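You operate a simulated robot arm through the tools that you are given. There is no shell and no other tool. Be economical: measure what you need, move in short steps, check, and stop when the job is done.

The job below is to be done with a simulated two-armed robot. You get a single attempt, and the scene is never put back.

Task
Press the panel on the press bed for 5 seconds and move it to the roller bed.
Fine: switch on, set the knob, close with both buttons, open at DONE; switch off before you reach in; lay it square and zero the roller.

It is judged by the outcome, as a careful person would: the job done as asked, and still so three seconds after it is handed in. It fails if anything else is knocked over, pushed out of place, dropped, spilled or broken.

Robot
Two 6-joint arms with two-finger parallel grippers on one trunk, on a base that drives. Base frame: it is fixed to the floor where the robot stands at the start and does not move with it; the origin is under the middle of the robot, x ahead of it, y to its left, z up. Readings come in m, rad, newtons and seconds.
The left shoulder is at the start at [0.07, 0.166, 1.419], the right one opposite. With the tool pointing down near the work surface each hand reaches from about 0.1 to 0.38 m from the robot's upright axis, wherever it stands, measured 20 degrees to its own side. Places, roughly: foam panel [1, -1.75, 0.25]; left close button [0.7, 0, 0.8]; pattern press [0.9, -0.2, 0.9]; pattern press open key [0.7, -0.1, 0.8]; pattern press switch [0.8, 0, 0.9]; pattern press time knob [1, 0, 0.9]; right close button [0.7, -0.5, 0.8]; roller bed [0.8, 0.3, 0.8]; roller zero key [1, 0.4, 0.9]. Payload 3.91 kg a hand.
Tool frame (each hand has its own): the origin (TCP) lies between the finger pads and is the grasp point; the fingertips stand 0.03 m ahead of it; z points along the fingers, y is the line along which they close. Largest opening 0.11 m; finger width 0.02, thickness 0.01; the body of the gripper, 0.048 by 0.112 m, starts 0.055 m behind the TCP.
Orientation is that of the tool frame in the base frame, as [roll, pitch, yaw] about the fixed x, y, z axes, in that order (R = Rz(yaw) Ry(pitch) Rx(roll)). With the fingers straight down and closing along the base's y, the tool's x points along the base's -x, its y along +y and its z along -z.

Tools
- The arms move only by the tool play_rows. It takes "left_moves", "right_moves" or both (then of equal length, played together; a hand with none holds still); each is a list of rows, each an object (a shift or turn left out is 0, a gripper value left out holds the last) with "hand": the gripper command, from -1 (fully open) to 1 (shut), values between in proportion; "delta_pos": the shift along the base's x, y, z in m, a list of three; "rot": the turn, a rotation vector about the base's x, y, z in rad, a list of three. In form: [{"hand": hand, "delta_pos": [dx, dy, dz], "rot": [ax, ay, az]}, ...]. A call has 1 to 20 rows; each row shifts and turns the commanded pose from where the row before left it. Each row takes 0.2 s and may step no farther than 0.05 m and 0.15 rad from the row before; otherwise, or with a gripper value out of range, the whole call is refused. Where a pose cannot be reached the arm comes as near as it can. A force on the tool above 40 N (or 10 N above the force at the start of the call, whichever is more), or a blocked arm, ends the call early, and 0.2 s more pass. Each finger travels about 0.108 m/s and halts on what it meets, pressing with about 36 N; the grip force reading is that of the motor and also rises with nothing between the fingers. The clock runs only during rows and for 0.2 s after the last one: add rows that do not move to give the fingers time. The reply holds the time, the measured pose of the TCP, the force on the tool along the base axes, the opening and the grip force, in the units named above and with some noise, with the torque about the TCP (base axes, N m) and any sound that the robot's microphone picked up.
- Cameras (640 x 400 px; columns grow to the right, rows downward): "scene" is now at [0.129, -0.0085, 1.6297]; the picture's right is [-0.10, -0.99, 0.00], its down [-0.72, 0.07, -0.69] and it looks along [0.68, -0.07, -0.73] (base axes); focal length 262 px, centre (320, 200). "left" rides on the left gripper at [0.077, -0.007, -0.114] in its tool frame; the picture's right is [0.09, 1.00, 0.00], its down [-0.80, 0.07, -0.59] and it looks along [-0.59, 0.05, 0.80] (tool axes); focal length 270 px, centre (320, 200). "right" rides on the right gripper at [0.077, 0.007, -0.114] in its tool frame; the picture's right is [-0.09, 1.00, 0.00], its down [-0.80, -0.07, -0.59] and it looks along [-0.59, -0.05, 0.80] (tool axes); focal length 270 px, centre (320, 200).
- capture(camera): a new picture of that camera. The clock stands still meanwhile.
- raise_lower(by): slides the trunk up (or, below 0, down) by that many m; the arms and the scene camera ride with it, the base frame stays. It gives what a move gives, with no picture.
- steer(legs): drives the robot by 1 to 6 legs, each [ahead, left, turn to the left] in m, m and rad, along the robot's own axes; the way and the turn of a leg run together, so that a leg with both is an arc; at most 1.5 m and 3.142 rad a leg. The arms and the cameras ride along, it lands a little off, and it stops where it bumps. It gives what a move gives.
- aim_head(pan, tilt): turns the head with the scene camera to pan (to the left, within 1.501 rad either way) and tilt (down, from -0.506 to 1.204), counted from straight ahead of the robot. It gives what a move gives.
- probe_pixels(camera, pixels): for up to 12 pixels [column, row] of the newest picture of that camera ("zoom" is the newest enlarged one), the place [x, y, z] in the base frame of the surface seen there, good to about 0.002 m. The clock stands still meanwhile.
- zoom(camera, box): a new picture of the part [left, top, right, bottom] of that camera's present view, enlarged. The clock stands still meanwhile.
- job_done(): hands the job in; it is judged then, once.

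Keep the steps short. Do not move on a guess: measure, check each grasp and each placing, and mend mistakes. In all there are 80 turns and 70 pictures (those below and enlarged ones count). Leave the grippers open and the arms clear of the work at the hand-in unless told otherwise, and finish with a single line.

The tools are called after "Emit:" by a JSON object that holds its "fn" and its "kwargs". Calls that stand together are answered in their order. play_rows: Moves the arms, as the interface text tells. Its arguments: {"type":"object","properties":{"left_moves":{"type":"array","items":{"type":"object","properties":{"hand":{"type":"number"},"delta_pos":{"type":"array","items":{"type":"number"}},"rot":{"type":"array","items":{"type":"number"}}}}},"right_moves":{"type":"array","items":{"type":"object","properties":{"hand":{"type":"number"},"delta_pos":{"type":"array","items":{"type":"number"}},"rot":{"type":"array","items":{"type":"number"}}}}}},"required":[]} The other tools are called the same way: raise_lower (by) slides the trunk up or down; steer (legs) drives the base; aim_head (pan, tilt) turns the head that bears the scene camera; capture (camera) takes a picture; probe_pixels (camera, pixels) gives the place of the surface under pixels of a picture; zoom (camera, box) takes an enlarged picture of a part of a camera's view; job_done () hands the job in.

At the start:

```text
clock: 0.0
left_tool_pos: [0.6414, 0.2634, 1.0006]
left_orientation: [-3.141, 0.001, -3.141]
left_force: [0.4, 0.1, -0.2]
left_wrist_torque: [0.01, -0.04, -0.01]
left_finger_gap: 0.11
left_grasp_force: 0.0
right_tool_pos: [0.6014, -0.2372, 1.0004]
right_orientation: [3.141, 0.0, 3.141]
right_force: [-0.5, 0.6, 0.4]
right_wrist_torque: [-0.01, -0.01, 0.01]
right_finger_gap: 0.1098
right_grasp_force: 0.1
trunk travel left (down, up): [-0.914, 0.026]
robot x, y, heading: [-0.0007, -0.0005, -0.003]
head pan, tilt: [-0.099, 0.812]
```

scene: 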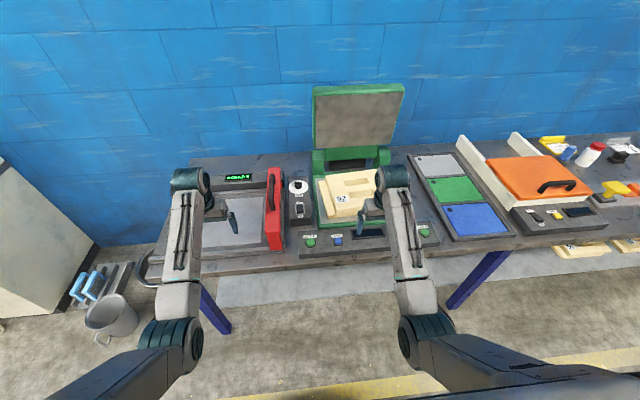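
right: 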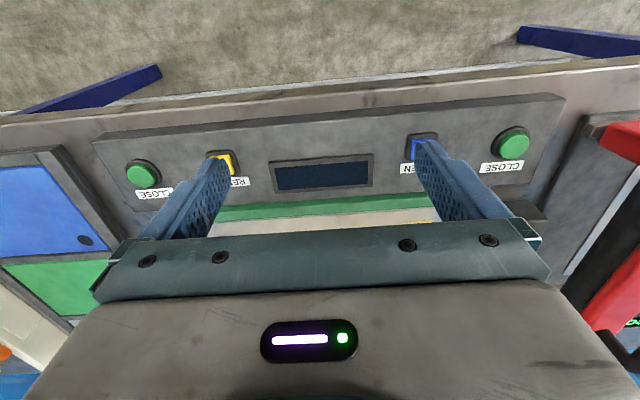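
left: 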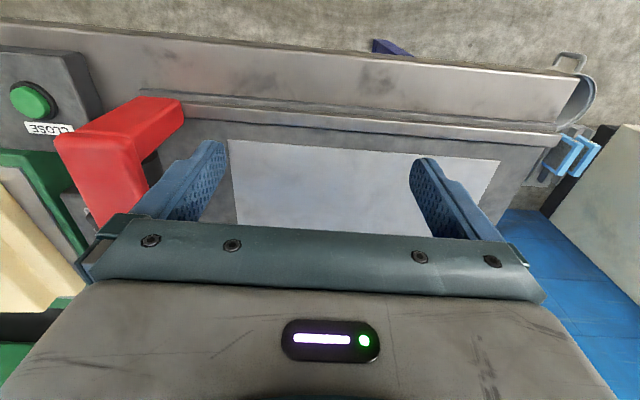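

I see the press with a panel in it, controls, and the roller bed to the left. I'll enlarge the press and the roller bed first.

Emit:
{"fn": "zoom", "kwargs": {"camera": "scene", "box": [270, 130, 450, 260]}}

Emit:
{"fn": "zoom", "kwargs": {"camera": "scene", "box": [130, 140, 330, 270]}}

Emit:
{"fn": "zoom", "kwargs": {"camera": "scene", "box": [400, 120, 640, 270]}}

```text
3.08 times, centred on (360, 195) of scene
```

zoom: 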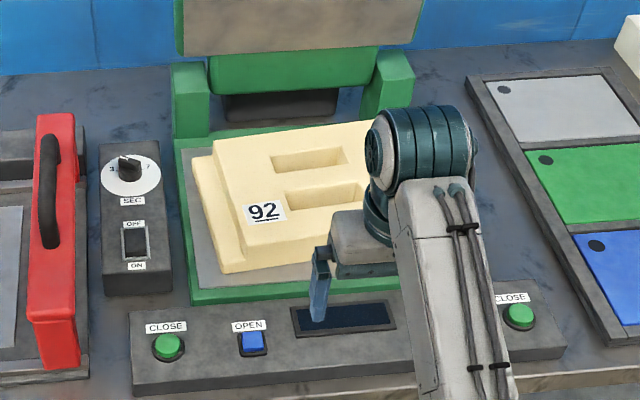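

```text
3.08 times, centred on (230, 205) of scene
```

zoom: 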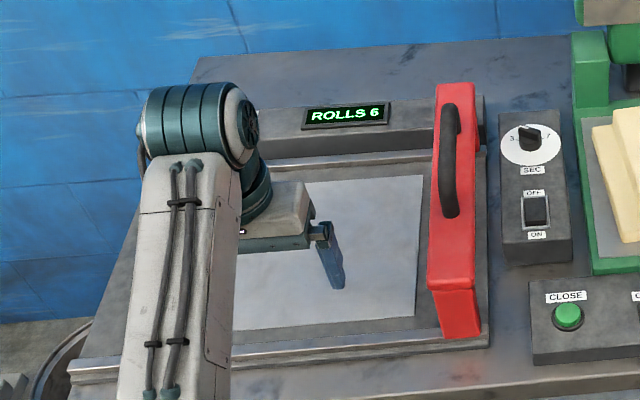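

```text
2.67 times, centred on (520, 195) of scene
```

zoom: 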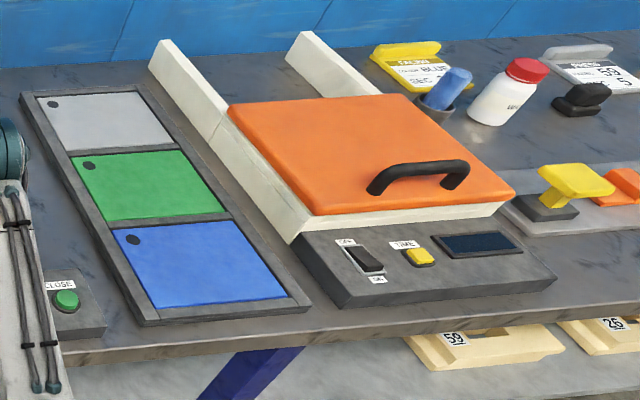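

The bed already holds panel "92"; more panels lie under the table, and cards lie at the right. I'll look at that side before deciding.

Emit:
{"fn": "aim_head", "kwargs": {"pan": -0.9, "tilt": 0.6}}

Emit:
{"fn": "capture", "kwargs": {"camera": "scene"}}

Emit:
{"fn": "zoom", "kwargs": {"camera": "scene", "box": [200, 150, 440, 300]}}

```text
clock: 1.1
left_tool_pos: [0.6419, 0.2629, 0.9985]
left_orientation: [3.14, 0.0, 3.141]
left_force: [-0.4, 0.8, 0.1]
left_wrist_torque: [-0.01, 0.0, 0.0]
left_finger_gap: 0.1099
left_grasp_force: 0.0
right_tool_pos: [0.6011, -0.2372, 0.9998]
right_orientation: [3.141, -0.001, 3.14]
right_force: [-0.2, 0.5, 0.4]
right_wrist_torque: [-0.01, 0.0, -0.02]
right_finger_gap: 0.1097
right_grasp_force: 0.0
trunk travel left (down, up): [-0.914, 0.026]
robot x, y, heading: [-0.0019, -0.0018, -0.002]
head pan, tilt: [-0.901, 0.6]
```

```text
63 pictures are left
```

scene: 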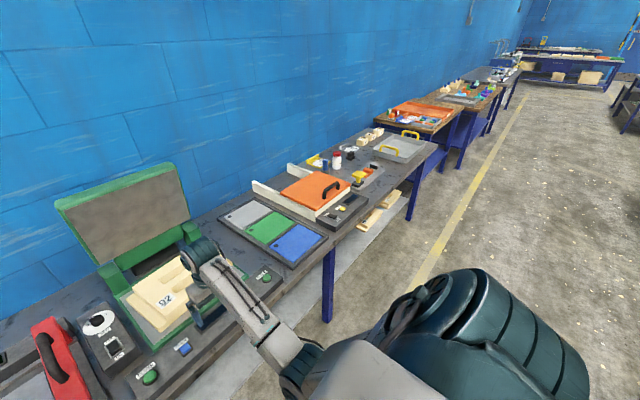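

```text
2.67 times, centred on (320, 225) of scene
```

zoom: 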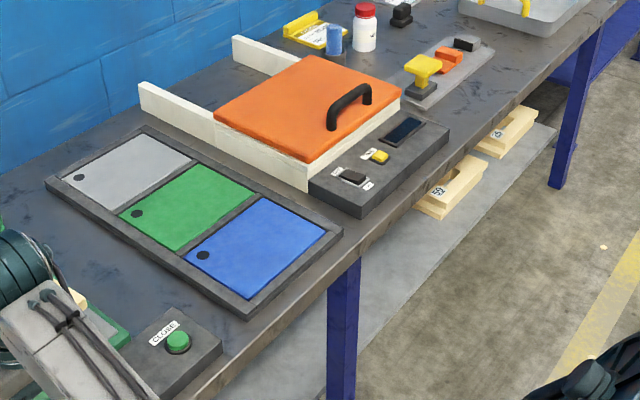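

Next I'll pull the right arm back and up, out of the way, and aim the head at the press bed to see exactly what lies there.

Emit:
{"fn": "play_rows", "kwargs": {"right_moves": [{"delta_pos": [-0.04, -0.03, 0.02]}, {"delta_pos": [-0.04, -0.03, 0.02]}, {"delta_pos": [-0.04, -0.03, 0.02]}, {"delta_pos": [-0.04, -0.03, 0.02]}, {"delta_pos": [-0.04, -0.03, 0.02]}], "left_moves": [{"delta_pos": [-0.04, 0.03, 0.02]}, {"delta_pos": [-0.04, 0.03, 0.02]}, {"delta_pos": [-0.04, 0.03, 0.02]}, {"delta_pos": [-0.04, 0.03, 0.02]}, {"delta_pos": [-0.04, 0.03, 0.02]}]}}

Emit:
{"fn": "aim_head", "kwargs": {"pan": -0.1, "tilt": 0.75}}

Emit:
{"fn": "capture", "kwargs": {"camera": "scene"}}

Emit:
{"fn": "zoom", "kwargs": {"camera": "scene", "box": [280, 140, 440, 240]}}

```text
refused: row 1 steps farther than a row can; nothing moved
```

```text
clock: 2.3
left_tool_pos: [0.6404, 0.2635, 1.0008]
left_orientation: [3.141, 0.0, -3.141]
left_force: [0.0, -1.0, 0.0]
left_wrist_torque: [-0.01, 0.01, 0.05]
left_finger_gap: 0.1102
left_grasp_force: 0.1
right_tool_pos: [0.6018, -0.2376, 0.9988]
right_orientation: [-3.141, 0.001, 3.14]
right_force: [0.1, 0.4, 0.3]
right_wrist_torque: [0.0, 0.01, -0.01]
right_finger_gap: 0.11
right_grasp_force: 0.1
trunk travel left (down, up): [-0.914, 0.026]
robot x, y, heading: [0.0012, -0.0037, -0.001]
head pan, tilt: [-0.099, 0.75]
```

```text
61 pictures are left
```

scene: 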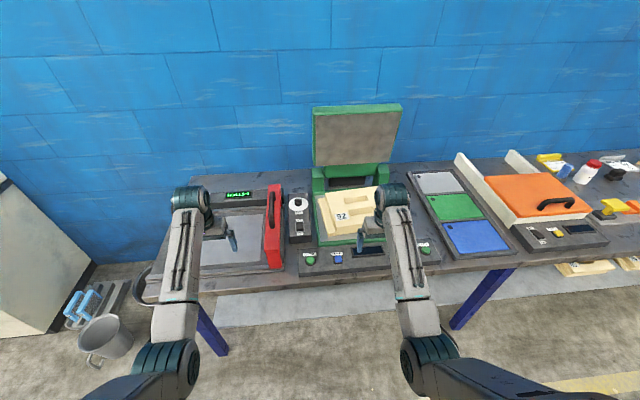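

```text
4.00 times, centred on (360, 190) of scene
```

zoom: 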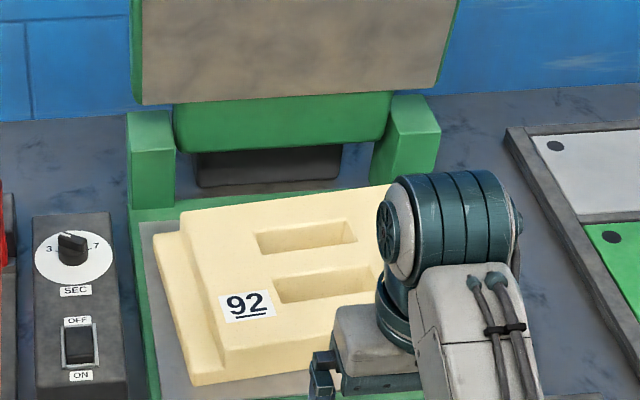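

The step was 0.054 m, too long. I'll retract both arms with shorter rows.

Emit:
{"fn": "play_rows", "kwargs": {"right_moves": [{"delta_pos": [-0.04, -0.02, 0.015]}, {"delta_pos": [-0.04, -0.02, 0.015]}, {"delta_pos": [-0.04, -0.02, 0.015]}, {"delta_pos": [-0.04, -0.02, 0.015]}, {"delta_pos": [-0.04, -0.02, 0.015]}, {"delta_pos": [-0.03, -0.02, 0.015]}], "left_moves": [{"delta_pos": [-0.04, 0.02, 0.015]}, {"delta_pos": [-0.04, 0.02, 0.015]}, {"delta_pos": [-0.04, 0.02, 0.015]}, {"delta_pos": [-0.04, 0.02, 0.015]}, {"delta_pos": [-0.04, 0.02, 0.015]}, {"delta_pos": [-0.04, 0.02, 0.015]}]}}

Emit:
{"fn": "capture", "kwargs": {"camera": "scene"}}

Emit:
{"fn": "zoom", "kwargs": {"camera": "scene", "box": [280, 150, 440, 270]}}

```text
clock: 3.7
left_tool_pos: [0.4172, 0.4027, 1.0267]
left_orientation: [3.141, 0.002, -3.141]
left_force: [-0.3, 0.8, 0.2]
left_wrist_torque: [-0.01, -0.01, 0.0]
left_finger_gap: 0.1099
left_grasp_force: 0.1
left hand out of reach, approached as far as the arm can: row 1, 2, 3, 4
right_tool_pos: [0.391, -0.3717, 1.0118]
right_orientation: [-3.141, 0.002, 3.142]
right_force: [-0.3, 1.0, -0.2]
right_wrist_torque: [0.0, -0.02, 0.0]
right_finger_gap: 0.1101
right_grasp_force: 0.1
right hand out of reach, approached as far as the arm can: row 1, 2, 3, 4
trunk travel left (down, up): [-0.914, 0.026]
robot x, y, heading: [-0.0005, 0.0001, 0.001]
head pan, tilt: [-0.099, 0.75]
```

```text
59 pictures are left
```

scene: 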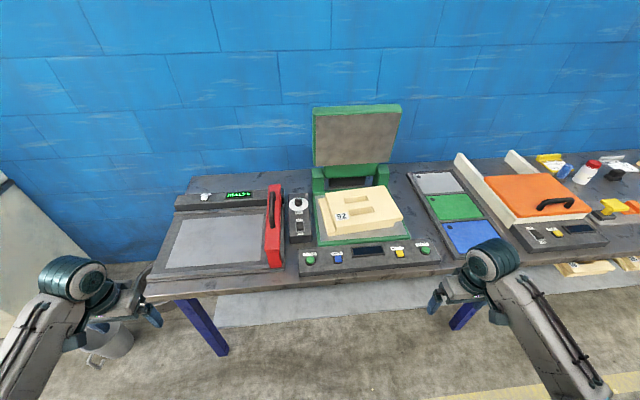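

```text
3.33 times, centred on (360, 210) of scene
```

zoom: 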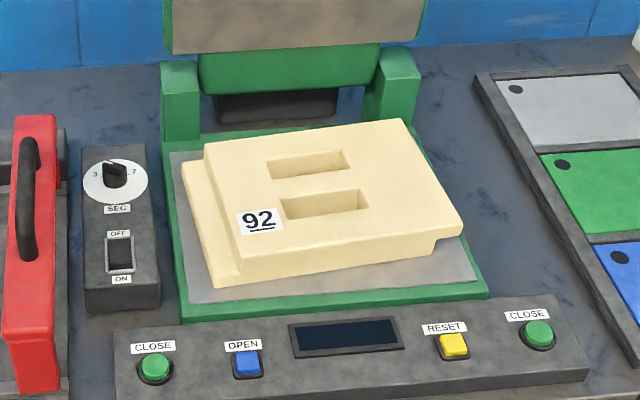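

Panel 92 is one stepped foam piece, lying on the bed slightly turned. Measuring controls and panel in this zoom.

Emit:
{"fn": "probe_pixels", "kwargs": {"camera": "zoom", "pixels": [[155, 364], [247, 360], [452, 343], [538, 331], [118, 245], [118, 265], [115, 165], [100, 180], [140, 300], [580, 370], [120, 380], [540, 300]]}}

Emit:
{"fn": "probe_pixels", "kwargs": {"camera": "zoom", "pixels": [[207, 146], [400, 122], [460, 220], [242, 260], [188, 164], [214, 284], [438, 245], [305, 168], [325, 208], [215, 300], [470, 270], [180, 160]]}}

Emit:
{"fn": "zoom", "kwargs": {"camera": "scene", "box": [140, 170, 330, 290]}}

```text
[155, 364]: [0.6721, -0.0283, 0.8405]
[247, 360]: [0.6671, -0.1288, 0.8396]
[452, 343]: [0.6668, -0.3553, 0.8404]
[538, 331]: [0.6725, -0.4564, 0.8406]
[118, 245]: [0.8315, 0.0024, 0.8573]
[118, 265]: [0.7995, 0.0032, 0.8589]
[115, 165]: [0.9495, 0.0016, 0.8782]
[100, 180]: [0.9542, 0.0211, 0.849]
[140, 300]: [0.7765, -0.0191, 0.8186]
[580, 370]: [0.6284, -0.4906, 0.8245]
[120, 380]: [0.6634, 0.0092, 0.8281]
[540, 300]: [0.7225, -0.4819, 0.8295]
```

```text
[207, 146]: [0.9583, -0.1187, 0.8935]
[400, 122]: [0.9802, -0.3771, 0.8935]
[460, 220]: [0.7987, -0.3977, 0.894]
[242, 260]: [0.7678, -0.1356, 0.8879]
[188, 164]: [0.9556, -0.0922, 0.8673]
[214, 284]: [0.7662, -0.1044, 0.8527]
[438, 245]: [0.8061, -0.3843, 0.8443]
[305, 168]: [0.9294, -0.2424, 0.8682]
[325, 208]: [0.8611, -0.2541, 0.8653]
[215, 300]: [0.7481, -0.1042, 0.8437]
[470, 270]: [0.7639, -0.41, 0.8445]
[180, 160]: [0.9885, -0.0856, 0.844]
```

```text
3.33 times, centred on (235, 230) of scene
```

zoom: 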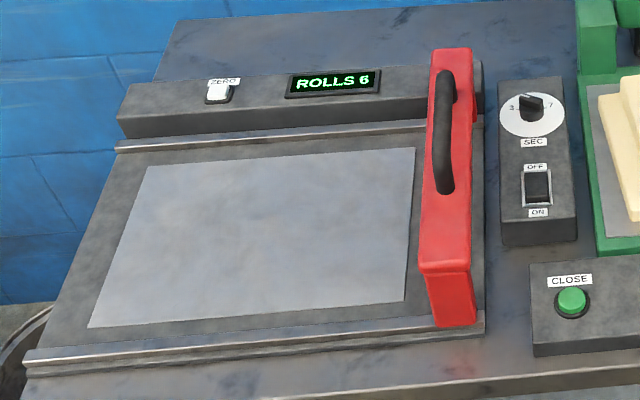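

Now measuring the roller bed plate, the rails, the roller, and the zero key in this new zoom.

Emit:
{"fn": "probe_pixels", "kwargs": {"camera": "zoom", "pixels": [[148, 168], [413, 150], [404, 300], [92, 325], [218, 93], [440, 150], [445, 280], [120, 150], [30, 355], [480, 325], [250, 240], [430, 345]]}}

Emit:
{"fn": "zoom", "kwargs": {"camera": "scene", "box": [180, 180, 320, 240]}}

```text
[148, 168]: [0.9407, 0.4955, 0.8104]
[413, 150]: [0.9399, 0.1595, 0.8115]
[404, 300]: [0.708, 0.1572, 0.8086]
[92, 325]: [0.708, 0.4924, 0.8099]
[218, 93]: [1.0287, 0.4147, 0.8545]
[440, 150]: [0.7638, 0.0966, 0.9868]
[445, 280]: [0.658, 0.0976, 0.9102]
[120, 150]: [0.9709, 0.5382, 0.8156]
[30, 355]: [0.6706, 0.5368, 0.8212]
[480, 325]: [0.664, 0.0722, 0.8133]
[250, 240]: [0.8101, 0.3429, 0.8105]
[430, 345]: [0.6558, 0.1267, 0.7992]
```

```text
4.57 times, centred on (250, 210) of scene
```

zoom: 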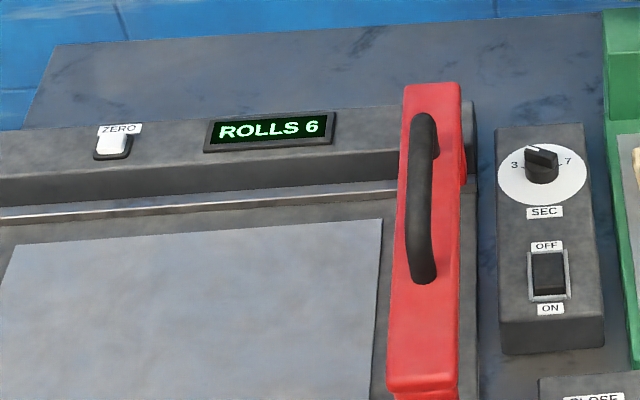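

The roller plate spans x 0.708–0.940 and y 0.158–0.494, with its top at z 0.81. The zero key is at about (1.029, 0.415, 0.855). The robot should stand centred on the press, so I'll shift right 0.24 m and ahead 0.15 m, then look.

Emit:
{"fn": "steer", "kwargs": {"legs": [[0, -0.24, 0], [0.15, 0, 0]]}}

Emit:
{"fn": "aim_head", "kwargs": {"pan": 0.0, "tilt": 0.95}}

Emit:
{"fn": "capture", "kwargs": {"camera": "scene"}}

Emit:
{"fn": "zoom", "kwargs": {"camera": "scene", "box": [170, 90, 270, 170]}}

```text
clock: 6.4
left_tool_pos: [0.5683, 0.1614, 1.0273]
left_orientation: [-3.141, -0.001, 3.141]
left_force: [-1.2, -1.0, 0.4]
left_wrist_torque: [-0.04, -0.01, -0.02]
left_finger_gap: 0.11
left_grasp_force: 0.0
right_tool_pos: [0.5417, -0.6128, 1.0111]
right_orientation: [-3.141, 0.001, -3.142]
right_force: [0.5, 1.1, 0.4]
right_wrist_torque: [-0.03, -0.05, 0.02]
right_finger_gap: 0.1099
right_grasp_force: 0.1
trunk travel left (down, up): [-0.914, 0.026]
robot x, y, heading: [0.1477, -0.2456, 0.0]
head pan, tilt: [-0.099, 0.75]
```

```text
clock: 7.2
left_tool_pos: [0.5715, 0.1614, 1.0261]
left_orientation: [3.141, 0.0, 3.141]
left_force: [-0.2, 0.8, -0.5]
left_wrist_torque: [-0.01, 0.02, -0.01]
left_finger_gap: 0.11
left_grasp_force: 0.1
right_tool_pos: [0.5451, -0.613, 1.0113]
right_orientation: [3.142, 0.001, 3.141]
right_force: [0.1, -0.4, -0.3]
right_wrist_torque: [0.0, -0.01, 0.01]
right_finger_gap: 0.11
right_grasp_force: 0.0
trunk travel left (down, up): [-0.914, 0.026]
robot x, y, heading: [0.1478, -0.242, 0.0]
head pan, tilt: [0.0, 0.949]
```

```text
55 pictures are left
```

scene: 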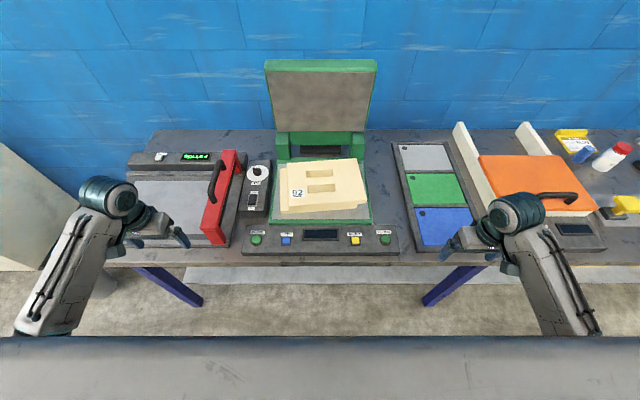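

```text
5.00 times, centred on (220, 130) of scene
```

zoom: 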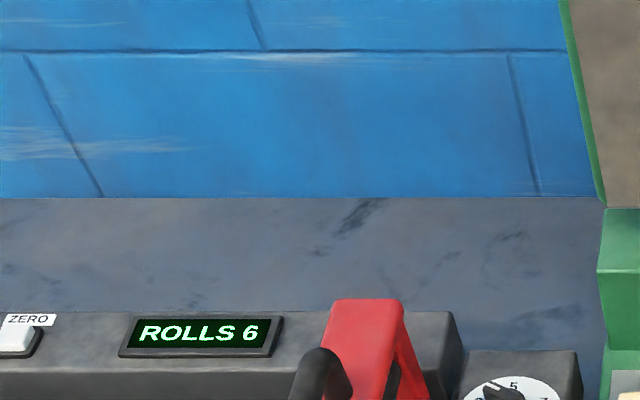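

The table edge is near row 262, and the dial shows a "5" at its far side. I'll zoom on the dial and switch and probe the table edge.

Emit:
{"fn": "probe_pixels", "kwargs": {"camera": "scene", "pixels": [[320, 256], [320, 262], [320, 275], [320, 345], [321, 70], [320, 190], [236, 155], [215, 182]]}}

Emit:
{"fn": "zoom", "kwargs": {"camera": "scene", "box": [225, 150, 305, 220]}}

```text
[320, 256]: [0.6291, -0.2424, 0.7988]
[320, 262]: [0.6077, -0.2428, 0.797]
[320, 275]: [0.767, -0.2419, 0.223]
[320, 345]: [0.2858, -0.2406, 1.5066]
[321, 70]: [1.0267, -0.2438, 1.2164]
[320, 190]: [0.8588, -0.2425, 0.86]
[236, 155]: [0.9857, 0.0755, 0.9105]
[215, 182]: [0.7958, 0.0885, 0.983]
```

```text
5.71 times, centred on (265, 185) of scene
```

zoom: 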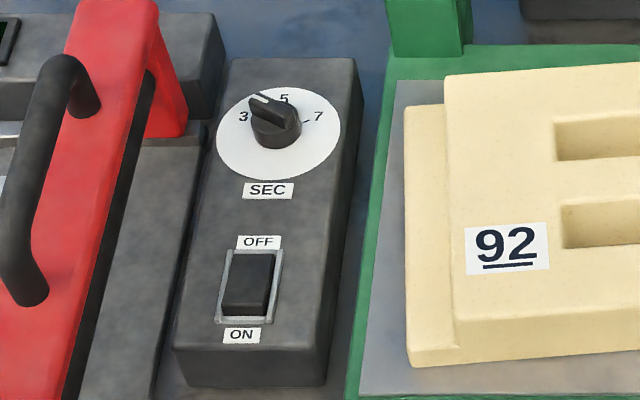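

The table edge is at x = 0.60, and the roller handle reaches z ≈ 0.99 near the left hand's path. I'll raise and retract both hands before closing in.

Emit:
{"fn": "play_rows", "kwargs": {"left_moves": [{"delta_pos": [-0.02, 0, 0.04]}, {"delta_pos": [-0.02, 0, 0.04]}, {"delta_pos": [-0.02, 0, 0.04]}, {"delta_pos": [-0.02, 0, 0.04]}, {"delta_pos": [-0.02, 0, 0.04]}], "right_moves": [{"delta_pos": [-0.02, 0, 0.04]}, {"delta_pos": [-0.02, 0, 0.04]}, {"delta_pos": [-0.02, 0, 0.04]}, {"delta_pos": [-0.02, 0, 0.04]}, {"delta_pos": [-0.02, 0, 0.04]}]}}

Emit:
{"fn": "steer", "kwargs": {"legs": [[0.13, 0, 0]]}}

```text
clock: 8.3
left_tool_pos: [0.4842, 0.1326, 1.2264]
left_orientation: [-3.141, -0.001, -3.138]
left_force: [0.0, -0.4, 0.0]
left_wrist_torque: [0.02, -0.01, 0.03]
left_finger_gap: 0.11
left_grasp_force: 0.0
left hand out of reach, approached as far as the arm can: row 4, 5
right_tool_pos: [0.4697, -0.6123, 1.2134]
right_orientation: [3.138, -0.004, -3.141]
right_force: [0.6, -0.8, 0.5]
right_wrist_torque: [-0.03, -0.01, 0.01]
right_finger_gap: 0.11
right_grasp_force: 0.1
right hand out of reach, approached as far as the arm can: row 5
trunk travel left (down, up): [-0.914, 0.026]
robot x, y, heading: [0.1494, -0.2431, -0.003]
head pan, tilt: [0.0, 0.949]
```

```text
clock: 9.6
left_tool_pos: [0.6085, 0.1361, 1.2279]
left_orientation: [-3.141, 0.004, -3.141]
left_force: [-0.4, -0.2, -0.3]
left_wrist_torque: [0.02, -0.02, -0.02]
left_finger_gap: 0.1099
left_grasp_force: 0.1
right_tool_pos: [0.5937, -0.6108, 1.2147]
right_orientation: [3.139, 0.0, -3.141]
right_force: [-0.8, -0.6, -0.2]
right_wrist_torque: [0.02, -0.04, 0.0]
right_finger_gap: 0.1096
right_grasp_force: 0.1
trunk travel left (down, up): [-0.914, 0.026]
robot x, y, heading: [0.2784, -0.2378, 0.003]
head pan, tilt: [0.0, 0.949]
```

No bump at x = 0.278. Now I'll move the left hand over the control box (y ≈ 0), high up, then lower the trunk a bit.

Emit:
{"fn": "play_rows", "kwargs": {"left_moves": [{"delta_pos": [0.02, -0.04, 0], "hand": 0}, {"delta_pos": [0.02, -0.04, 0]}, {"delta_pos": [0.02, -0.03, 0]}, {"delta_pos": [0.03, -0.03, 0]}, {"delta_pos": [0.04, 0, 0]}], "right_moves": [{"delta_pos": [0.02, 0.04, 0], "hand": 1}, {"delta_pos": [0.02, 0.04, 0]}, {"delta_pos": [0.02, 0.03, 0]}, {"delta_pos": [0.0, 0.03, 0]}, {"delta_pos": [0.0, 0.01, 0]}]}}

Emit:
{"fn": "raise_lower", "kwargs": {"by": -0.15}}

```text
clock: 10.8
left_tool_pos: [0.6926, 0.0981, 1.2263]
left_orientation: [3.139, -0.002, -3.14]
left_force: [0.7, -0.5, 0.8]
left_wrist_torque: [0.06, 0.02, 0.01]
left_finger_gap: 0.0551
left_grasp_force: 0.1
left hand out of reach, approached as far as the arm can: row 2, 3, 4, 5
right_tool_pos: [0.6231, -0.5574, 1.2141]
right_orientation: [3.135, -0.004, -3.14]
right_force: [-0.8, 0.4, 0.7]
right_wrist_torque: [0.04, 0.02, -0.01]
right_finger_gap: 0.0
right_grasp_force: 35.7
right hand out of reach, approached as far as the arm can: row 2, 3, 4, 5
trunk travel left (down, up): [-0.914, 0.026]
robot x, y, heading: [0.2822, -0.2407, 0.003]
head pan, tilt: [0.0, 0.949]
```

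```text
clock: 12.6
left_tool_pos: [0.6904, 0.1045, 1.0778]
left_orientation: [-3.14, 0.002, -3.139]
left_force: [0.0, 0.5, -0.6]
left_wrist_torque: [-0.01, -0.01, -0.04]
left_finger_gap: 0.0553
left_grasp_force: 0.0
right_tool_pos: [0.6222, -0.5513, 1.0661]
right_orientation: [3.141, -0.002, -3.139]
right_force: [0.4, -0.4, 0.0]
right_wrist_torque: [0.0, 0.04, 0.02]
right_finger_gap: 0.0
right_grasp_force: 36.0
trunk travel left (down, up): [-0.764, 0.176]
robot x, y, heading: [0.279, -0.2434, 0.001]
head pan, tilt: [0.0, 0.949]
```

Left hand is at (0.69, 0.10, 1.08). I'll move it ahead and right toward the dial, staying above z 1.03, to see the dial with its camera.

Emit:
{"fn": "play_rows", "kwargs": {"left_moves": [{"delta_pos": [0.04, -0.02, 0]}, {"delta_pos": [0.04, -0.02, 0]}, {"delta_pos": [0.04, -0.02, 0]}, {"delta_pos": [0.04, -0.02, 0]}, {"delta_pos": [0.04, -0.02, 0]}]}}

Emit:
{"fn": "capture", "kwargs": {"camera": "left"}}

```text
clock: 13.8
left_tool_pos: [0.7875, 0.1635, 1.0769]
left_orientation: [-3.139, 0.001, -3.14]
left_force: [0.1, -0.1, -0.2]
left_wrist_torque: [0.03, 0.0, 0.02]
left_finger_gap: 0.0553
left_grasp_force: 0.1
left hand out of reach, approached as far as the arm can: row 1, 2, 3, 4, 5
right_tool_pos: [0.6224, -0.5511, 1.0643]
right_orientation: [3.139, -0.004, -3.139]
right_force: [-0.5, 0.4, 0.5]
right_wrist_torque: [0.0, 0.01, -0.01]
right_finger_gap: 0.0
right_grasp_force: 35.9
trunk travel left (down, up): [-0.764, 0.176]
robot x, y, heading: [0.2755, -0.2406, -0.001]
head pan, tilt: [0.0, 0.949]
```

```text
52 pictures are left
```

left: 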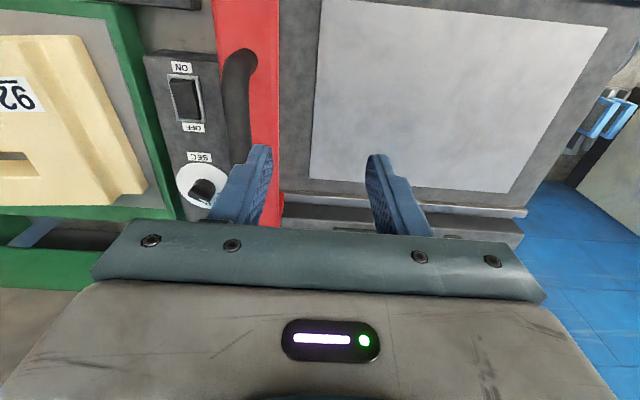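

The hand slid sideways. It looks like the arm wants the hand well below the shoulder. I'll raise the trunk back, then bring the hand down and right.

Emit:
{"fn": "raise_lower", "kwargs": {"by": 0.17}}

Emit:
{"fn": "play_rows", "kwargs": {"left_moves": [{"delta_pos": [0, 0, -0.04]}, {"delta_pos": [0, 0, -0.04]}, {"delta_pos": [0, 0, -0.04]}, {"delta_pos": [0, 0, -0.04]}, {"delta_pos": [0, -0.04, 0]}, {"delta_pos": [0, -0.04, 0]}, {"delta_pos": [0, -0.04, 0]}, {"delta_pos": [0, -0.04, 0]}]}}

```text
clock: 15.7
left_tool_pos: [0.7864, 0.1622, 1.2476]
left_orientation: [-3.136, 0.001, -3.139]
left_force: [0.3, 0.3, 0.0]
left_wrist_torque: [0.02, 0.01, -0.01]
left_finger_gap: 0.0552
left_grasp_force: 0.0
right_tool_pos: [0.6227, -0.5513, 1.235]
right_orientation: [3.14, -0.001, -3.14]
right_force: [-0.1, 0.1, -0.2]
right_wrist_torque: [-0.02, 0.0, -0.02]
right_finger_gap: 0.0
right_grasp_force: 36.3
trunk travel left (down, up): [-0.934, 0.006]
robot x, y, heading: [0.2785, -0.2393, 0.002]
head pan, tilt: [0.0, 0.949]
```

```text
clock: 17.5
left_tool_pos: [0.7079, 0.1251, 1.115]
left_orientation: [-3.138, 0.002, -3.14]
left_force: [-0.2, -0.2, 0.8]
left_wrist_torque: [-0.03, 0.01, -0.03]
left_finger_gap: 0.0548
left_grasp_force: 0.0
left hand out of reach, approached as far as the arm can: row 2, 3, 4, 5, 6, 7, 8
right_tool_pos: [0.6219, -0.5514, 1.2345]
right_orientation: [3.139, -0.002, -3.139]
right_force: [-0.6, 0.4, 0.5]
right_wrist_torque: [0.0, 0.02, 0.02]
right_finger_gap: 0.0
right_grasp_force: 36.1
trunk travel left (down, up): [-0.934, 0.006]
robot x, y, heading: [0.279, -0.2369, -0.001]
head pan, tilt: [0.0, 0.949]
```

Same sideways limit again. I'll look at the arm's configuration from the head.

Emit:
{"fn": "aim_head", "kwargs": {"pan": 0.4, "tilt": 1.1}}

Emit:
{"fn": "capture", "kwargs": {"camera": "scene"}}

```text
clock: 18.4
left_tool_pos: [0.7081, 0.1247, 1.1143]
left_orientation: [-3.138, 0.001, -3.139]
left_force: [-0.1, -0.8, -0.1]
left_wrist_torque: [0.0, 0.0, -0.02]
left_finger_gap: 0.0549
left_grasp_force: 0.1
right_tool_pos: [0.6211, -0.5519, 1.2358]
right_orientation: [3.141, 0.0, -3.139]
right_force: [0.6, 0.5, 0.2]
right_wrist_torque: [0.02, 0.0, 0.05]
right_finger_gap: 0.0
right_grasp_force: 35.9
trunk travel left (down, up): [-0.934, 0.006]
robot x, y, heading: [0.2792, -0.2436, 0.006]
head pan, tilt: [0.4, 1.1]
```

```text
51 pictures are left
```

scene: 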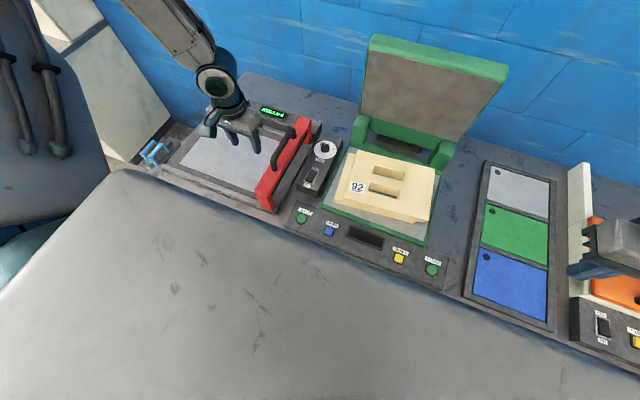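

The forearm now comes in from the outside. I'll test whether turning the tool yaw frees the sideways motion, turning left + and right + (a mirror-opposite test), with small inward moves.

Emit:
{"fn": "play_rows", "kwargs": {"left_moves": [{"rot": [0, 0, 0.15]}, {"rot": [0, 0, 0.15]}, {"delta_pos": [0, -0.03, 0]}, {"delta_pos": [0, -0.03, 0]}], "right_moves": [{"rot": [0, 0, 0.15]}, {"rot": [0, 0, 0.15]}, {"delta_pos": [0, 0.03, 0]}, {"delta_pos": [0, 0.03, 0]}]}}

```text
clock: 19.4
left_tool_pos: [0.6916, 0.1163, 1.1217]
left_orientation: [-3.135, 0.0, -2.839]
left_force: [0.0, -0.1, 0.1]
left_wrist_torque: [-0.02, -0.03, 0.03]
left_finger_gap: 0.0551
left_grasp_force: 0.0
left hand out of reach, approached as far as the arm can: row 3, 4
right_tool_pos: [0.6203, -0.5528, 1.2363]
right_orientation: [3.138, -0.002, -2.84]
right_force: [1.2, 1.5, 0.6]
right_wrist_torque: [-0.02, 0.01, 0.01]
right_finger_gap: 0.0
right_grasp_force: 35.8
right hand out of reach, approached as far as the arm can: row 3, 4
trunk travel left (down, up): [-0.934, 0.006]
robot x, y, heading: [0.2767, -0.2413, -0.0]
head pan, tilt: [0.4, 1.1]
```

Yaw doesn't matter. It behaves like a shoulder limit that depends on height, and the brief gives good reach low down. I'll back off to free air to explore safely: undo the yaw, lower the hands, then go inward.

Emit:
{"fn": "steer", "kwargs": {"legs": [[-0.4, 0, 0]]}}

Emit:
{"fn": "play_rows", "kwargs": {"left_moves": [{"rot": [0, 0, -0.15], "delta_pos": [-0.02, 0, -0.04]}, {"rot": [0, 0, -0.15], "delta_pos": [-0.02, 0, -0.04]}, {"delta_pos": [-0.02, 0, -0.04]}, {"delta_pos": [-0.02, 0, -0.04]}, {"delta_pos": [0, 0, -0.04]}, {"delta_pos": [0, 0, -0.04]}], "right_moves": [{"rot": [0, 0, -0.15], "delta_pos": [0, 0, -0.04]}, {"rot": [0, 0, -0.15], "delta_pos": [0, 0, -0.04]}, {"delta_pos": [0, 0, -0.04]}, {"delta_pos": [0, 0, -0.04]}, {"delta_pos": [0, 0, -0.04]}, {"delta_pos": [0, 0, -0.04]}]}}

Emit:
{"fn": "play_rows", "kwargs": {"left_moves": [{"delta_pos": [0, -0.04, 0]}, {"delta_pos": [0, -0.04, 0]}, {"delta_pos": [0, -0.04, 0]}, {"delta_pos": [0, -0.04, 0]}], "right_moves": [{"delta_pos": [0, 0.04, 0]}, {"delta_pos": [0, 0.04, 0]}, {"delta_pos": [0, 0.04, 0]}, {"delta_pos": [0, 0.04, 0]}]}}

```text
clock: 21.9
left_tool_pos: [0.2942, 0.1157, 1.1189]
left_orientation: [-3.136, 0.0, -2.838]
left_force: [-0.3, 0.4, 0.3]
left_wrist_torque: [-0.02, 0.05, -0.05]
left_finger_gap: 0.0549
left_grasp_force: 0.1
right_tool_pos: [0.2248, -0.5526, 1.234]
right_orientation: [3.139, -0.005, -2.838]
right_force: [1.1, -0.5, 0.7]
right_wrist_torque: [0.0, 0.02, -0.01]
right_finger_gap: 0.0
right_grasp_force: 35.6
trunk travel left (down, up): [-0.934, 0.006]
robot x, y, heading: [-0.12, -0.2427, 0.002]
head pan, tilt: [0.4, 1.1]
```

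```text
clock: 23.3
left_tool_pos: [0.2442, 0.1171, 1.0227]
left_orientation: [-3.136, -0.002, -3.138]
left_force: [-0.6, -0.4, 0.1]
left_wrist_torque: [0.03, 0.02, -0.02]
left_finger_gap: 0.0552
left_grasp_force: 0.1
left hand out of reach, approached as far as the arm can: row 3, 4, 5, 6
right_tool_pos: [0.2182, -0.583, 1.0317]
right_orientation: [3.135, -0.003, -3.14]
right_force: [0.9, -0.7, -0.3]
right_wrist_torque: [-0.01, 0.01, 0.0]
right_finger_gap: 0.0
right_grasp_force: 35.5
right hand out of reach, approached as far as the arm can: row 2, 3, 4, 5, 6
trunk travel left (down, up): [-0.934, 0.006]
robot x, y, heading: [-0.1184, -0.2406, 0.007]
head pan, tilt: [0.4, 1.1]
```

```text
clock: 24.3
left_tool_pos: [0.1983, 0.0933, 1.0392]
left_orientation: [-3.135, 0.002, -3.137]
left_force: [-1.3, 0.5, 0.8]
left_wrist_torque: [0.0, 0.03, 0.01]
left_finger_gap: 0.0548
left_grasp_force: 0.1
left hand out of reach, approached as far as the arm can: row 1, 2, 3, 4
right_tool_pos: [0.1749, -0.5623, 1.0498]
right_orientation: [3.138, 0.0, -3.139]
right_force: [-0.7, 0.2, 0.5]
right_wrist_torque: [-0.03, 0.0, -0.02]
right_finger_gap: 0.0004
right_grasp_force: 36.1
right hand out of reach, approached as far as the arm can: row 1, 2, 3, 4
trunk travel left (down, up): [-0.934, 0.006]
robot x, y, heading: [-0.1205, -0.2427, 0.004]
head pan, tilt: [0.4, 1.1]
```

The arm seems to be in a different elbow or wrist branch from the start. I'll test in free air whether tilting the tool releases it: left fingers outward, right fingers inward, then an inward move.

Emit:
{"fn": "play_rows", "kwargs": {"left_moves": [{"rot": [0.15, 0, 0]}, {"rot": [0.15, 0, 0]}, {"rot": [0.1, 0, 0]}, {"delta_pos": [0, -0.03, 0]}, {"delta_pos": [0, -0.03, 0]}, {"delta_pos": [0, -0.03, 0]}], "right_moves": [{"rot": [0.15, 0, 0]}, {"rot": [0.15, 0, 0]}, {"rot": [0.1, 0, 0]}, {"delta_pos": [0, 0.03, 0]}, {"delta_pos": [0, 0.03, 0]}, {"delta_pos": [0, 0.03, 0]}]}}

Emit:
{"fn": "aim_head", "kwargs": {"pan": 1.0, "tilt": 0.7}}

Emit:
{"fn": "capture", "kwargs": {"camera": "scene"}}

```text
clock: 25.7
left_tool_pos: [0.1507, 0.1471, 1.077]
left_orientation: [2.747, 0.007, -3.141]
left_force: [-0.4, -0.1, -0.4]
left_wrist_torque: [-0.03, 0.0, 0.01]
left_finger_gap: 0.055
left_grasp_force: 0.1
left hand out of reach, approached as far as the arm can: row 1, 2, 3, 4, 5, 6
right_tool_pos: [0.1751, -0.491, 1.0652]
right_orientation: [2.738, 0.001, -3.138]
right_force: [-0.4, 0.4, -0.9]
right_wrist_torque: [-0.03, -0.01, -0.02]
right_finger_gap: 0.0001
right_grasp_force: 36.0
right hand out of reach, approached as far as the arm can: row 5, 6
trunk travel left (down, up): [-0.934, 0.006]
robot x, y, heading: [-0.1204, -0.244, 0.002]
head pan, tilt: [0.4, 1.1]
```

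```text
clock: 26.7
left_tool_pos: [0.1524, 0.1459, 1.076]
left_orientation: [2.746, 0.001, -3.14]
left_force: [0.2, 0.7, -0.2]
left_wrist_torque: [0.01, 0.01, 0.0]
left_finger_gap: 0.0549
left_grasp_force: 0.0
right_tool_pos: [0.1787, -0.4904, 1.0635]
right_orientation: [2.739, -0.001, -3.14]
right_force: [0.7, 0.6, 0.1]
right_wrist_torque: [0.03, -0.01, 0.01]
right_finger_gap: 0.0
right_grasp_force: 36.0
trunk travel left (down, up): [-0.934, 0.006]
robot x, y, heading: [-0.1188, -0.2401, 0.008]
head pan, tilt: [1.0, 0.7]
```

```text
50 pictures are left
```

scene: 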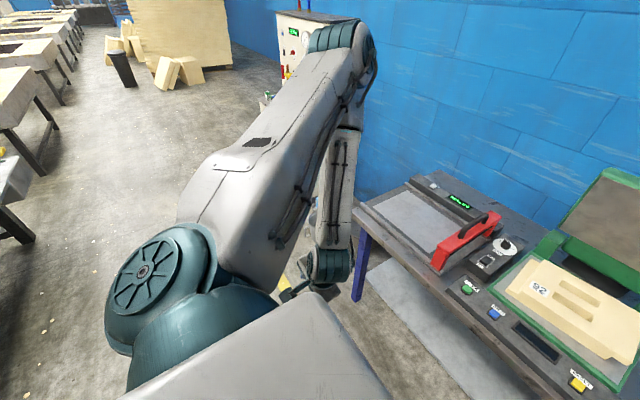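

The picture shows the arm is now elbow-up, whereas at the start it was elbow-low with the forearm reaching forward. I'll back off a little more, straighten the tools, then stretch both arms forward through the straight-arm pose to recover the starting branch.

Emit:
{"fn": "steer", "kwargs": {"legs": [[-0.2, 0, 0]]}}

Emit:
{"fn": "play_rows", "kwargs": {"left_moves": [{"rot": [-0.15, 0, 0], "delta_pos": [0.03, 0, 0]}, {"rot": [-0.15, 0, 0], "delta_pos": [0.03, 0, 0]}, {"rot": [-0.1, 0, 0], "delta_pos": [0.04, 0, 0]}, {"delta_pos": [0.045, 0, 0]}, {"delta_pos": [0.045, 0, 0]}, {"delta_pos": [0.045, 0, 0]}, {"delta_pos": [0.045, 0, 0]}, {"delta_pos": [0.045, 0, 0]}, {"delta_pos": [0.045, 0, 0]}, {"delta_pos": [0.045, 0, 0]}, {"delta_pos": [0.045, 0, 0]}, {"delta_pos": [0.045, 0, 0]}], "right_moves": [{"rot": [-0.15, 0, 0], "delta_pos": [0.03, 0, 0]}, {"rot": [-0.15, 0, 0], "delta_pos": [0.03, 0, 0]}, {"rot": [-0.1, 0, 0], "delta_pos": [0.04, 0, 0]}, {"delta_pos": [0.045, 0, 0]}, {"delta_pos": [0.045, 0, 0]}, {"delta_pos": [0.045, 0, 0]}, {"delta_pos": [0.045, 0, 0]}, {"delta_pos": [0.045, 0, 0]}, {"delta_pos": [0.045, 0, 0]}, {"delta_pos": [0.045, 0, 0]}, {"delta_pos": [0.045, 0, 0]}, {"delta_pos": [0.045, 0, 0]}]}}

Emit:
{"fn": "capture", "kwargs": {"camera": "scene"}}

```text
clock: 28.3
left_tool_pos: [-0.0454, 0.1446, 1.0766]
left_orientation: [2.748, -0.001, -3.14]
left_force: [0.2, -0.1, 0.2]
left_wrist_torque: [0.0, 0.02, 0.0]
left_finger_gap: 0.0551
left_grasp_force: 0.0
right_tool_pos: [-0.0193, -0.4922, 1.0637]
right_orientation: [2.739, -0.006, -3.137]
right_force: [-0.7, -0.7, -0.5]
right_wrist_torque: [-0.04, 0.02, 0.02]
right_finger_gap: 0.0
right_grasp_force: 35.9
trunk travel left (down, up): [-0.934, 0.006]
robot x, y, heading: [-0.3208, -0.2436, 0.002]
head pan, tilt: [1.0, 0.7]
```

```text
clock: 30.9
left_tool_pos: [0.3099, 0.3008, 1.1099]
left_orientation: [-3.133, 0.003, -3.14]
left_force: [-0.6, -0.1, -0.7]
left_wrist_torque: [0.02, 0.04, -0.01]
left_finger_gap: 0.0551
left_grasp_force: 0.0
left hand out of reach, approached as far as the arm can: row 5, 6, 7, 8, 9, 10, 11, 12
right_tool_pos: [0.3005, -0.7618, 1.1258]
right_orientation: [3.137, -0.003, -3.137]
right_force: [0.6, 0.7, 0.5]
right_wrist_torque: [-0.03, 0.04, 0.0]
right_finger_gap: 0.0
right_grasp_force: 35.7
right hand out of reach, approached as far as the arm can: row 1, 2, 3, 4, 5, 6, 7, 8, 9, 10, 11, 12
trunk travel left (down, up): [-0.934, 0.006]
robot x, y, heading: [-0.3228, -0.2436, -0.002]
head pan, tilt: [1.0, 0.7]
```

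```text
49 pictures are left
```

scene: 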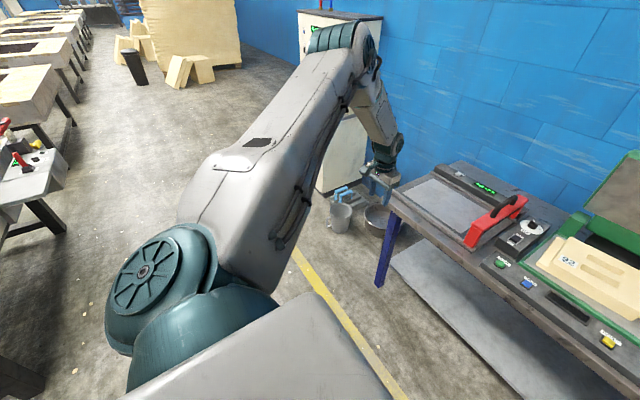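

The upper arm is pixel-identical in both pictures, so the shoulder joints are pinned. I'll measure the arm's geometry directly.

Emit:
{"fn": "probe_pixels", "kwargs": {"camera": "scene", "pixels": [[145, 270], [195, 305], [230, 220], [250, 160], [290, 110], [325, 50], [348, 35], [368, 65], [372, 110], [388, 150], [385, 180], [240, 185]]}}

```text
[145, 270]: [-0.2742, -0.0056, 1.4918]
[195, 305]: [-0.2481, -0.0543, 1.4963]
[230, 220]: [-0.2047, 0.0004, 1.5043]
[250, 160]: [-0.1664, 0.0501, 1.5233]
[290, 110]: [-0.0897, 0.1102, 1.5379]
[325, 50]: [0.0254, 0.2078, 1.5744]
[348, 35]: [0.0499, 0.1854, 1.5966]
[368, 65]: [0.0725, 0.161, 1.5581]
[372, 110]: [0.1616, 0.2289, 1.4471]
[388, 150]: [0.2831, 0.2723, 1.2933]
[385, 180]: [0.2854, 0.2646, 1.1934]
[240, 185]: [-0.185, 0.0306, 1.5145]
```

Geometry: the upper arm is ≈0.41 m, the forearm ≈0.35 m, and the elbow is now above the shoulder, where at the start it was well below. The space in front of the table is free (edge at x = 0.60). I'll straighten the arms downward and forward, then go inward.

Emit:
{"fn": "play_rows", "kwargs": {"left_moves": [{"delta_pos": [0, 0, -0.045]}, {"delta_pos": [0, 0, -0.045]}, {"delta_pos": [0, 0, -0.045]}, {"delta_pos": [0, 0, -0.045]}, {"delta_pos": [0, 0, -0.045]}, {"delta_pos": [0, 0, -0.045]}, {"delta_pos": [0, 0, -0.045]}, {"delta_pos": [0, 0, -0.045]}, {"delta_pos": [0, 0, -0.045]}], "right_moves": [{"delta_pos": [0, 0, -0.045]}, {"delta_pos": [0, 0, -0.045]}, {"delta_pos": [0, 0, -0.045]}, {"delta_pos": [0, 0, -0.045]}, {"delta_pos": [0, 0, -0.045]}, {"delta_pos": [0, 0, -0.045]}, {"delta_pos": [0, 0, -0.045]}, {"delta_pos": [0, 0, -0.045]}, {"delta_pos": [0, 0, -0.045]}]}}

Emit:
{"fn": "capture", "kwargs": {"camera": "scene"}}

```text
clock: 32.9
left_tool_pos: [0.1999, 0.2148, 1.0307]
left_orientation: [-3.136, 0.004, -3.139]
left_force: [-0.8, 0.0, -0.1]
left_wrist_torque: [-0.02, -0.03, -0.01]
left_finger_gap: 0.0547
left_grasp_force: 0.0
left hand out of reach, approached as far as the arm can: row 1, 2, 3, 4, 5, 6, 7, 8, 9
right_tool_pos: [0.1994, -0.6943, 1.031]
right_orientation: [3.138, -0.001, -3.138]
right_force: [-0.6, -0.5, -0.3]
right_wrist_torque: [0.01, -0.04, 0.01]
right_finger_gap: 0.0
right_grasp_force: 35.8
right hand out of reach, approached as far as the arm can: row 1, 2, 3, 4, 5, 6, 7, 8, 9
trunk travel left (down, up): [-0.934, 0.006]
robot x, y, heading: [-0.3243, -0.2412, 0.003]
head pan, tilt: [1.0, 0.7]
```

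```text
48 pictures are left
```

scene: 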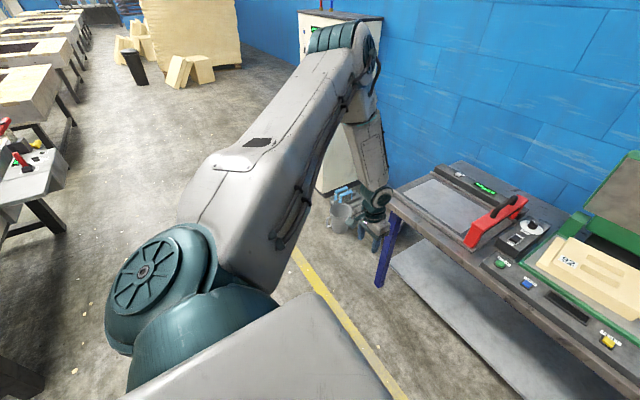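

Pinned again. I'll relax the tool-down constraint: pitch the fingers forward in steps while lowering, to see whether the shoulder frees up.

Emit:
{"fn": "play_rows", "kwargs": {"left_moves": [{"rot": [0, -0.15, 0]}, {"rot": [0, -0.15, 0]}, {"rot": [0, -0.15, 0]}, {"rot": [0, -0.15, 0]}, {"rot": [0, -0.15, 0]}, {"rot": [0, -0.15, 0]}, {"delta_pos": [0.03, -0.03, 0]}, {"delta_pos": [0.03, -0.03, 0]}, {"delta_pos": [0.03, -0.03, 0]}, {"delta_pos": [0.03, -0.03, 0]}], "right_moves": [{"rot": [0, -0.15, 0]}, {"rot": [0, -0.15, 0]}, {"rot": [0, -0.15, 0]}, {"rot": [0, -0.15, 0]}, {"rot": [0, -0.15, 0]}, {"rot": [0, -0.15, 0]}, {"delta_pos": [0, 0, -0.04]}, {"delta_pos": [0, 0, -0.04]}, {"delta_pos": [0, 0, -0.04]}, {"delta_pos": [0, 0, -0.04]}]}}

Emit:
{"fn": "capture", "kwargs": {"camera": "scene"}}

```text
clock: 35.1
left_tool_pos: [0.2645, 0.1664, 1.0876]
left_orientation: [-3.137, 0.851, -3.135]
left_force: [0.1, 0.1, -0.5]
left_wrist_torque: [-0.02, -0.05, -0.02]
left_finger_gap: 0.0549
left_grasp_force: 0.0
left hand out of reach, approached as far as the arm can: row 2, 5, 6, 7, 8, 9, 10
right_tool_pos: [0.1617, -0.7416, 1.0374]
right_orientation: [-3.123, 0.834, -3.134]
right_force: [-0.3, 0.0, 0.9]
right_wrist_torque: [0.02, 0.0, 0.0]
right_finger_gap: 0.0
right_grasp_force: 35.8
right hand out of reach, approached as far as the arm can: row 2, 5, 6, 7, 8, 9, 10
trunk travel left (down, up): [-0.934, 0.006]
robot x, y, heading: [-0.3257, -0.2468, 0.005]
head pan, tilt: [1.0, 0.7]
```

```text
47 pictures are left
```

scene: 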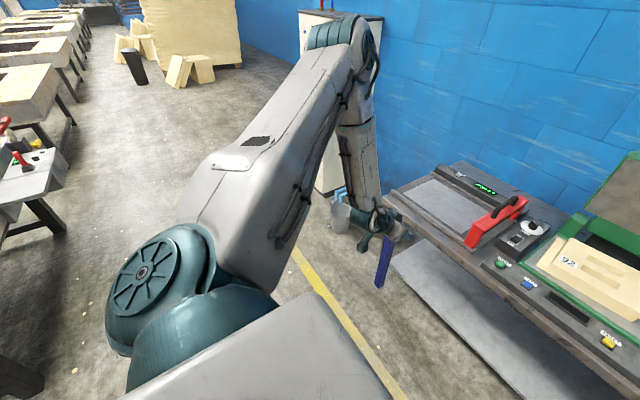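

Shoulder still pinned. I'll go the other way round: raise and extend outward with fingers forward until the arm is straight, then lower the straight arm. I'll keep it well clear of everything (x < 0.6).

Emit:
{"fn": "play_rows", "kwargs": {"left_moves": [{"rot": [0, -0.1, 0], "delta_pos": [0.01, 0.02, 0.04]}, {"rot": [0, -0.1, 0], "delta_pos": [0.01, 0.02, 0.04]}, {"rot": [0, -0.1, 0], "delta_pos": [0.01, 0.02, 0.04]}, {"rot": [0, -0.1, 0], "delta_pos": [0.01, 0.02, 0.04]}, {"rot": [0, -0.1, 0], "delta_pos": [0.01, 0.02, 0.04]}, {"rot": [0, -0.1, 0], "delta_pos": [0.01, 0.02, 0.04]}, {"delta_pos": [0.04, 0.02, 0]}, {"delta_pos": [0.04, 0.02, 0]}, {"delta_pos": [0.04, 0.02, 0]}, {"delta_pos": [0.04, 0.02, 0]}, {"delta_pos": [0.04, 0.02, 0]}]}}

Emit:
{"fn": "capture", "kwargs": {"camera": "scene"}}

```text
clock: 37.5
left_tool_pos: [0.3804, 0.3097, 1.3382]
left_orientation: [3.129, 1.45, 3.138]
left_force: [-0.5, -1.0, 0.1]
left_wrist_torque: [-0.01, -0.01, -0.03]
left_finger_gap: 0.0549
left_grasp_force: 0.1
left hand out of reach, approached as far as the arm can: row 8, 9, 10, 11
right_tool_pos: [0.1648, -0.743, 1.0342]
right_orientation: [-3.125, 0.828, -3.137]
right_force: [1.1, -0.6, 0.0]
right_wrist_torque: [-0.04, 0.01, 0.0]
right_finger_gap: 0.0
right_grasp_force: 36.0
trunk travel left (down, up): [-0.934, 0.006]
robot x, y, heading: [-0.3241, -0.2391, 0.005]
head pan, tilt: [1.0, 0.7]
```

```text
46 pictures are left
```

scene: 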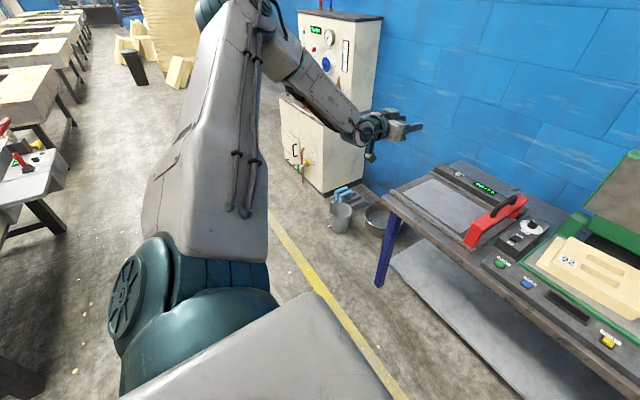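

The shoulder moved freely now, with the elbow high and outward. From here, with fingers forward, I'll try moving inward and lowering, both in short steps.

Emit:
{"fn": "play_rows", "kwargs": {"left_moves": [{"delta_pos": [0, -0.04, 0]}, {"delta_pos": [0, -0.04, 0]}, {"delta_pos": [0, -0.04, 0]}, {"delta_pos": [0, -0.04, 0]}, {"delta_pos": [0, -0.04, 0]}, {"delta_pos": [0, -0.04, 0]}, {"delta_pos": [0, 0, -0.04]}, {"delta_pos": [0, 0, -0.04]}, {"delta_pos": [0, 0, -0.04]}]}}

Emit:
{"fn": "capture", "kwargs": {"camera": "scene"}}

```text
clock: 39.5
left_tool_pos: [0.3202, 0.1568, 1.2295]
left_orientation: [-3.117, 1.449, -3.112]
left_force: [-0.1, -0.4, 0.3]
left_wrist_torque: [-0.04, 0.01, 0.0]
left_finger_gap: 0.0548
left_grasp_force: 0.1
left hand out of reach, approached as far as the arm can: row 4, 5, 6, 7, 8, 9
right_tool_pos: [0.1633, -0.7402, 1.0358]
right_orientation: [-3.123, 0.831, -3.137]
right_force: [0.5, -0.2, 0.8]
right_wrist_torque: [0.02, -0.01, -0.02]
right_finger_gap: 0.0002
right_grasp_force: 36.5
trunk travel left (down, up): [-0.934, 0.006]
robot x, y, heading: [-0.3189, -0.2455, 0.003]
head pan, tilt: [1.0, 0.7]
```

```text
45 pictures are left
```

scene: 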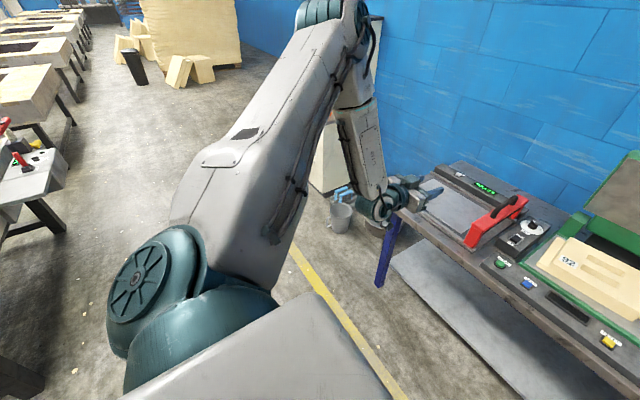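

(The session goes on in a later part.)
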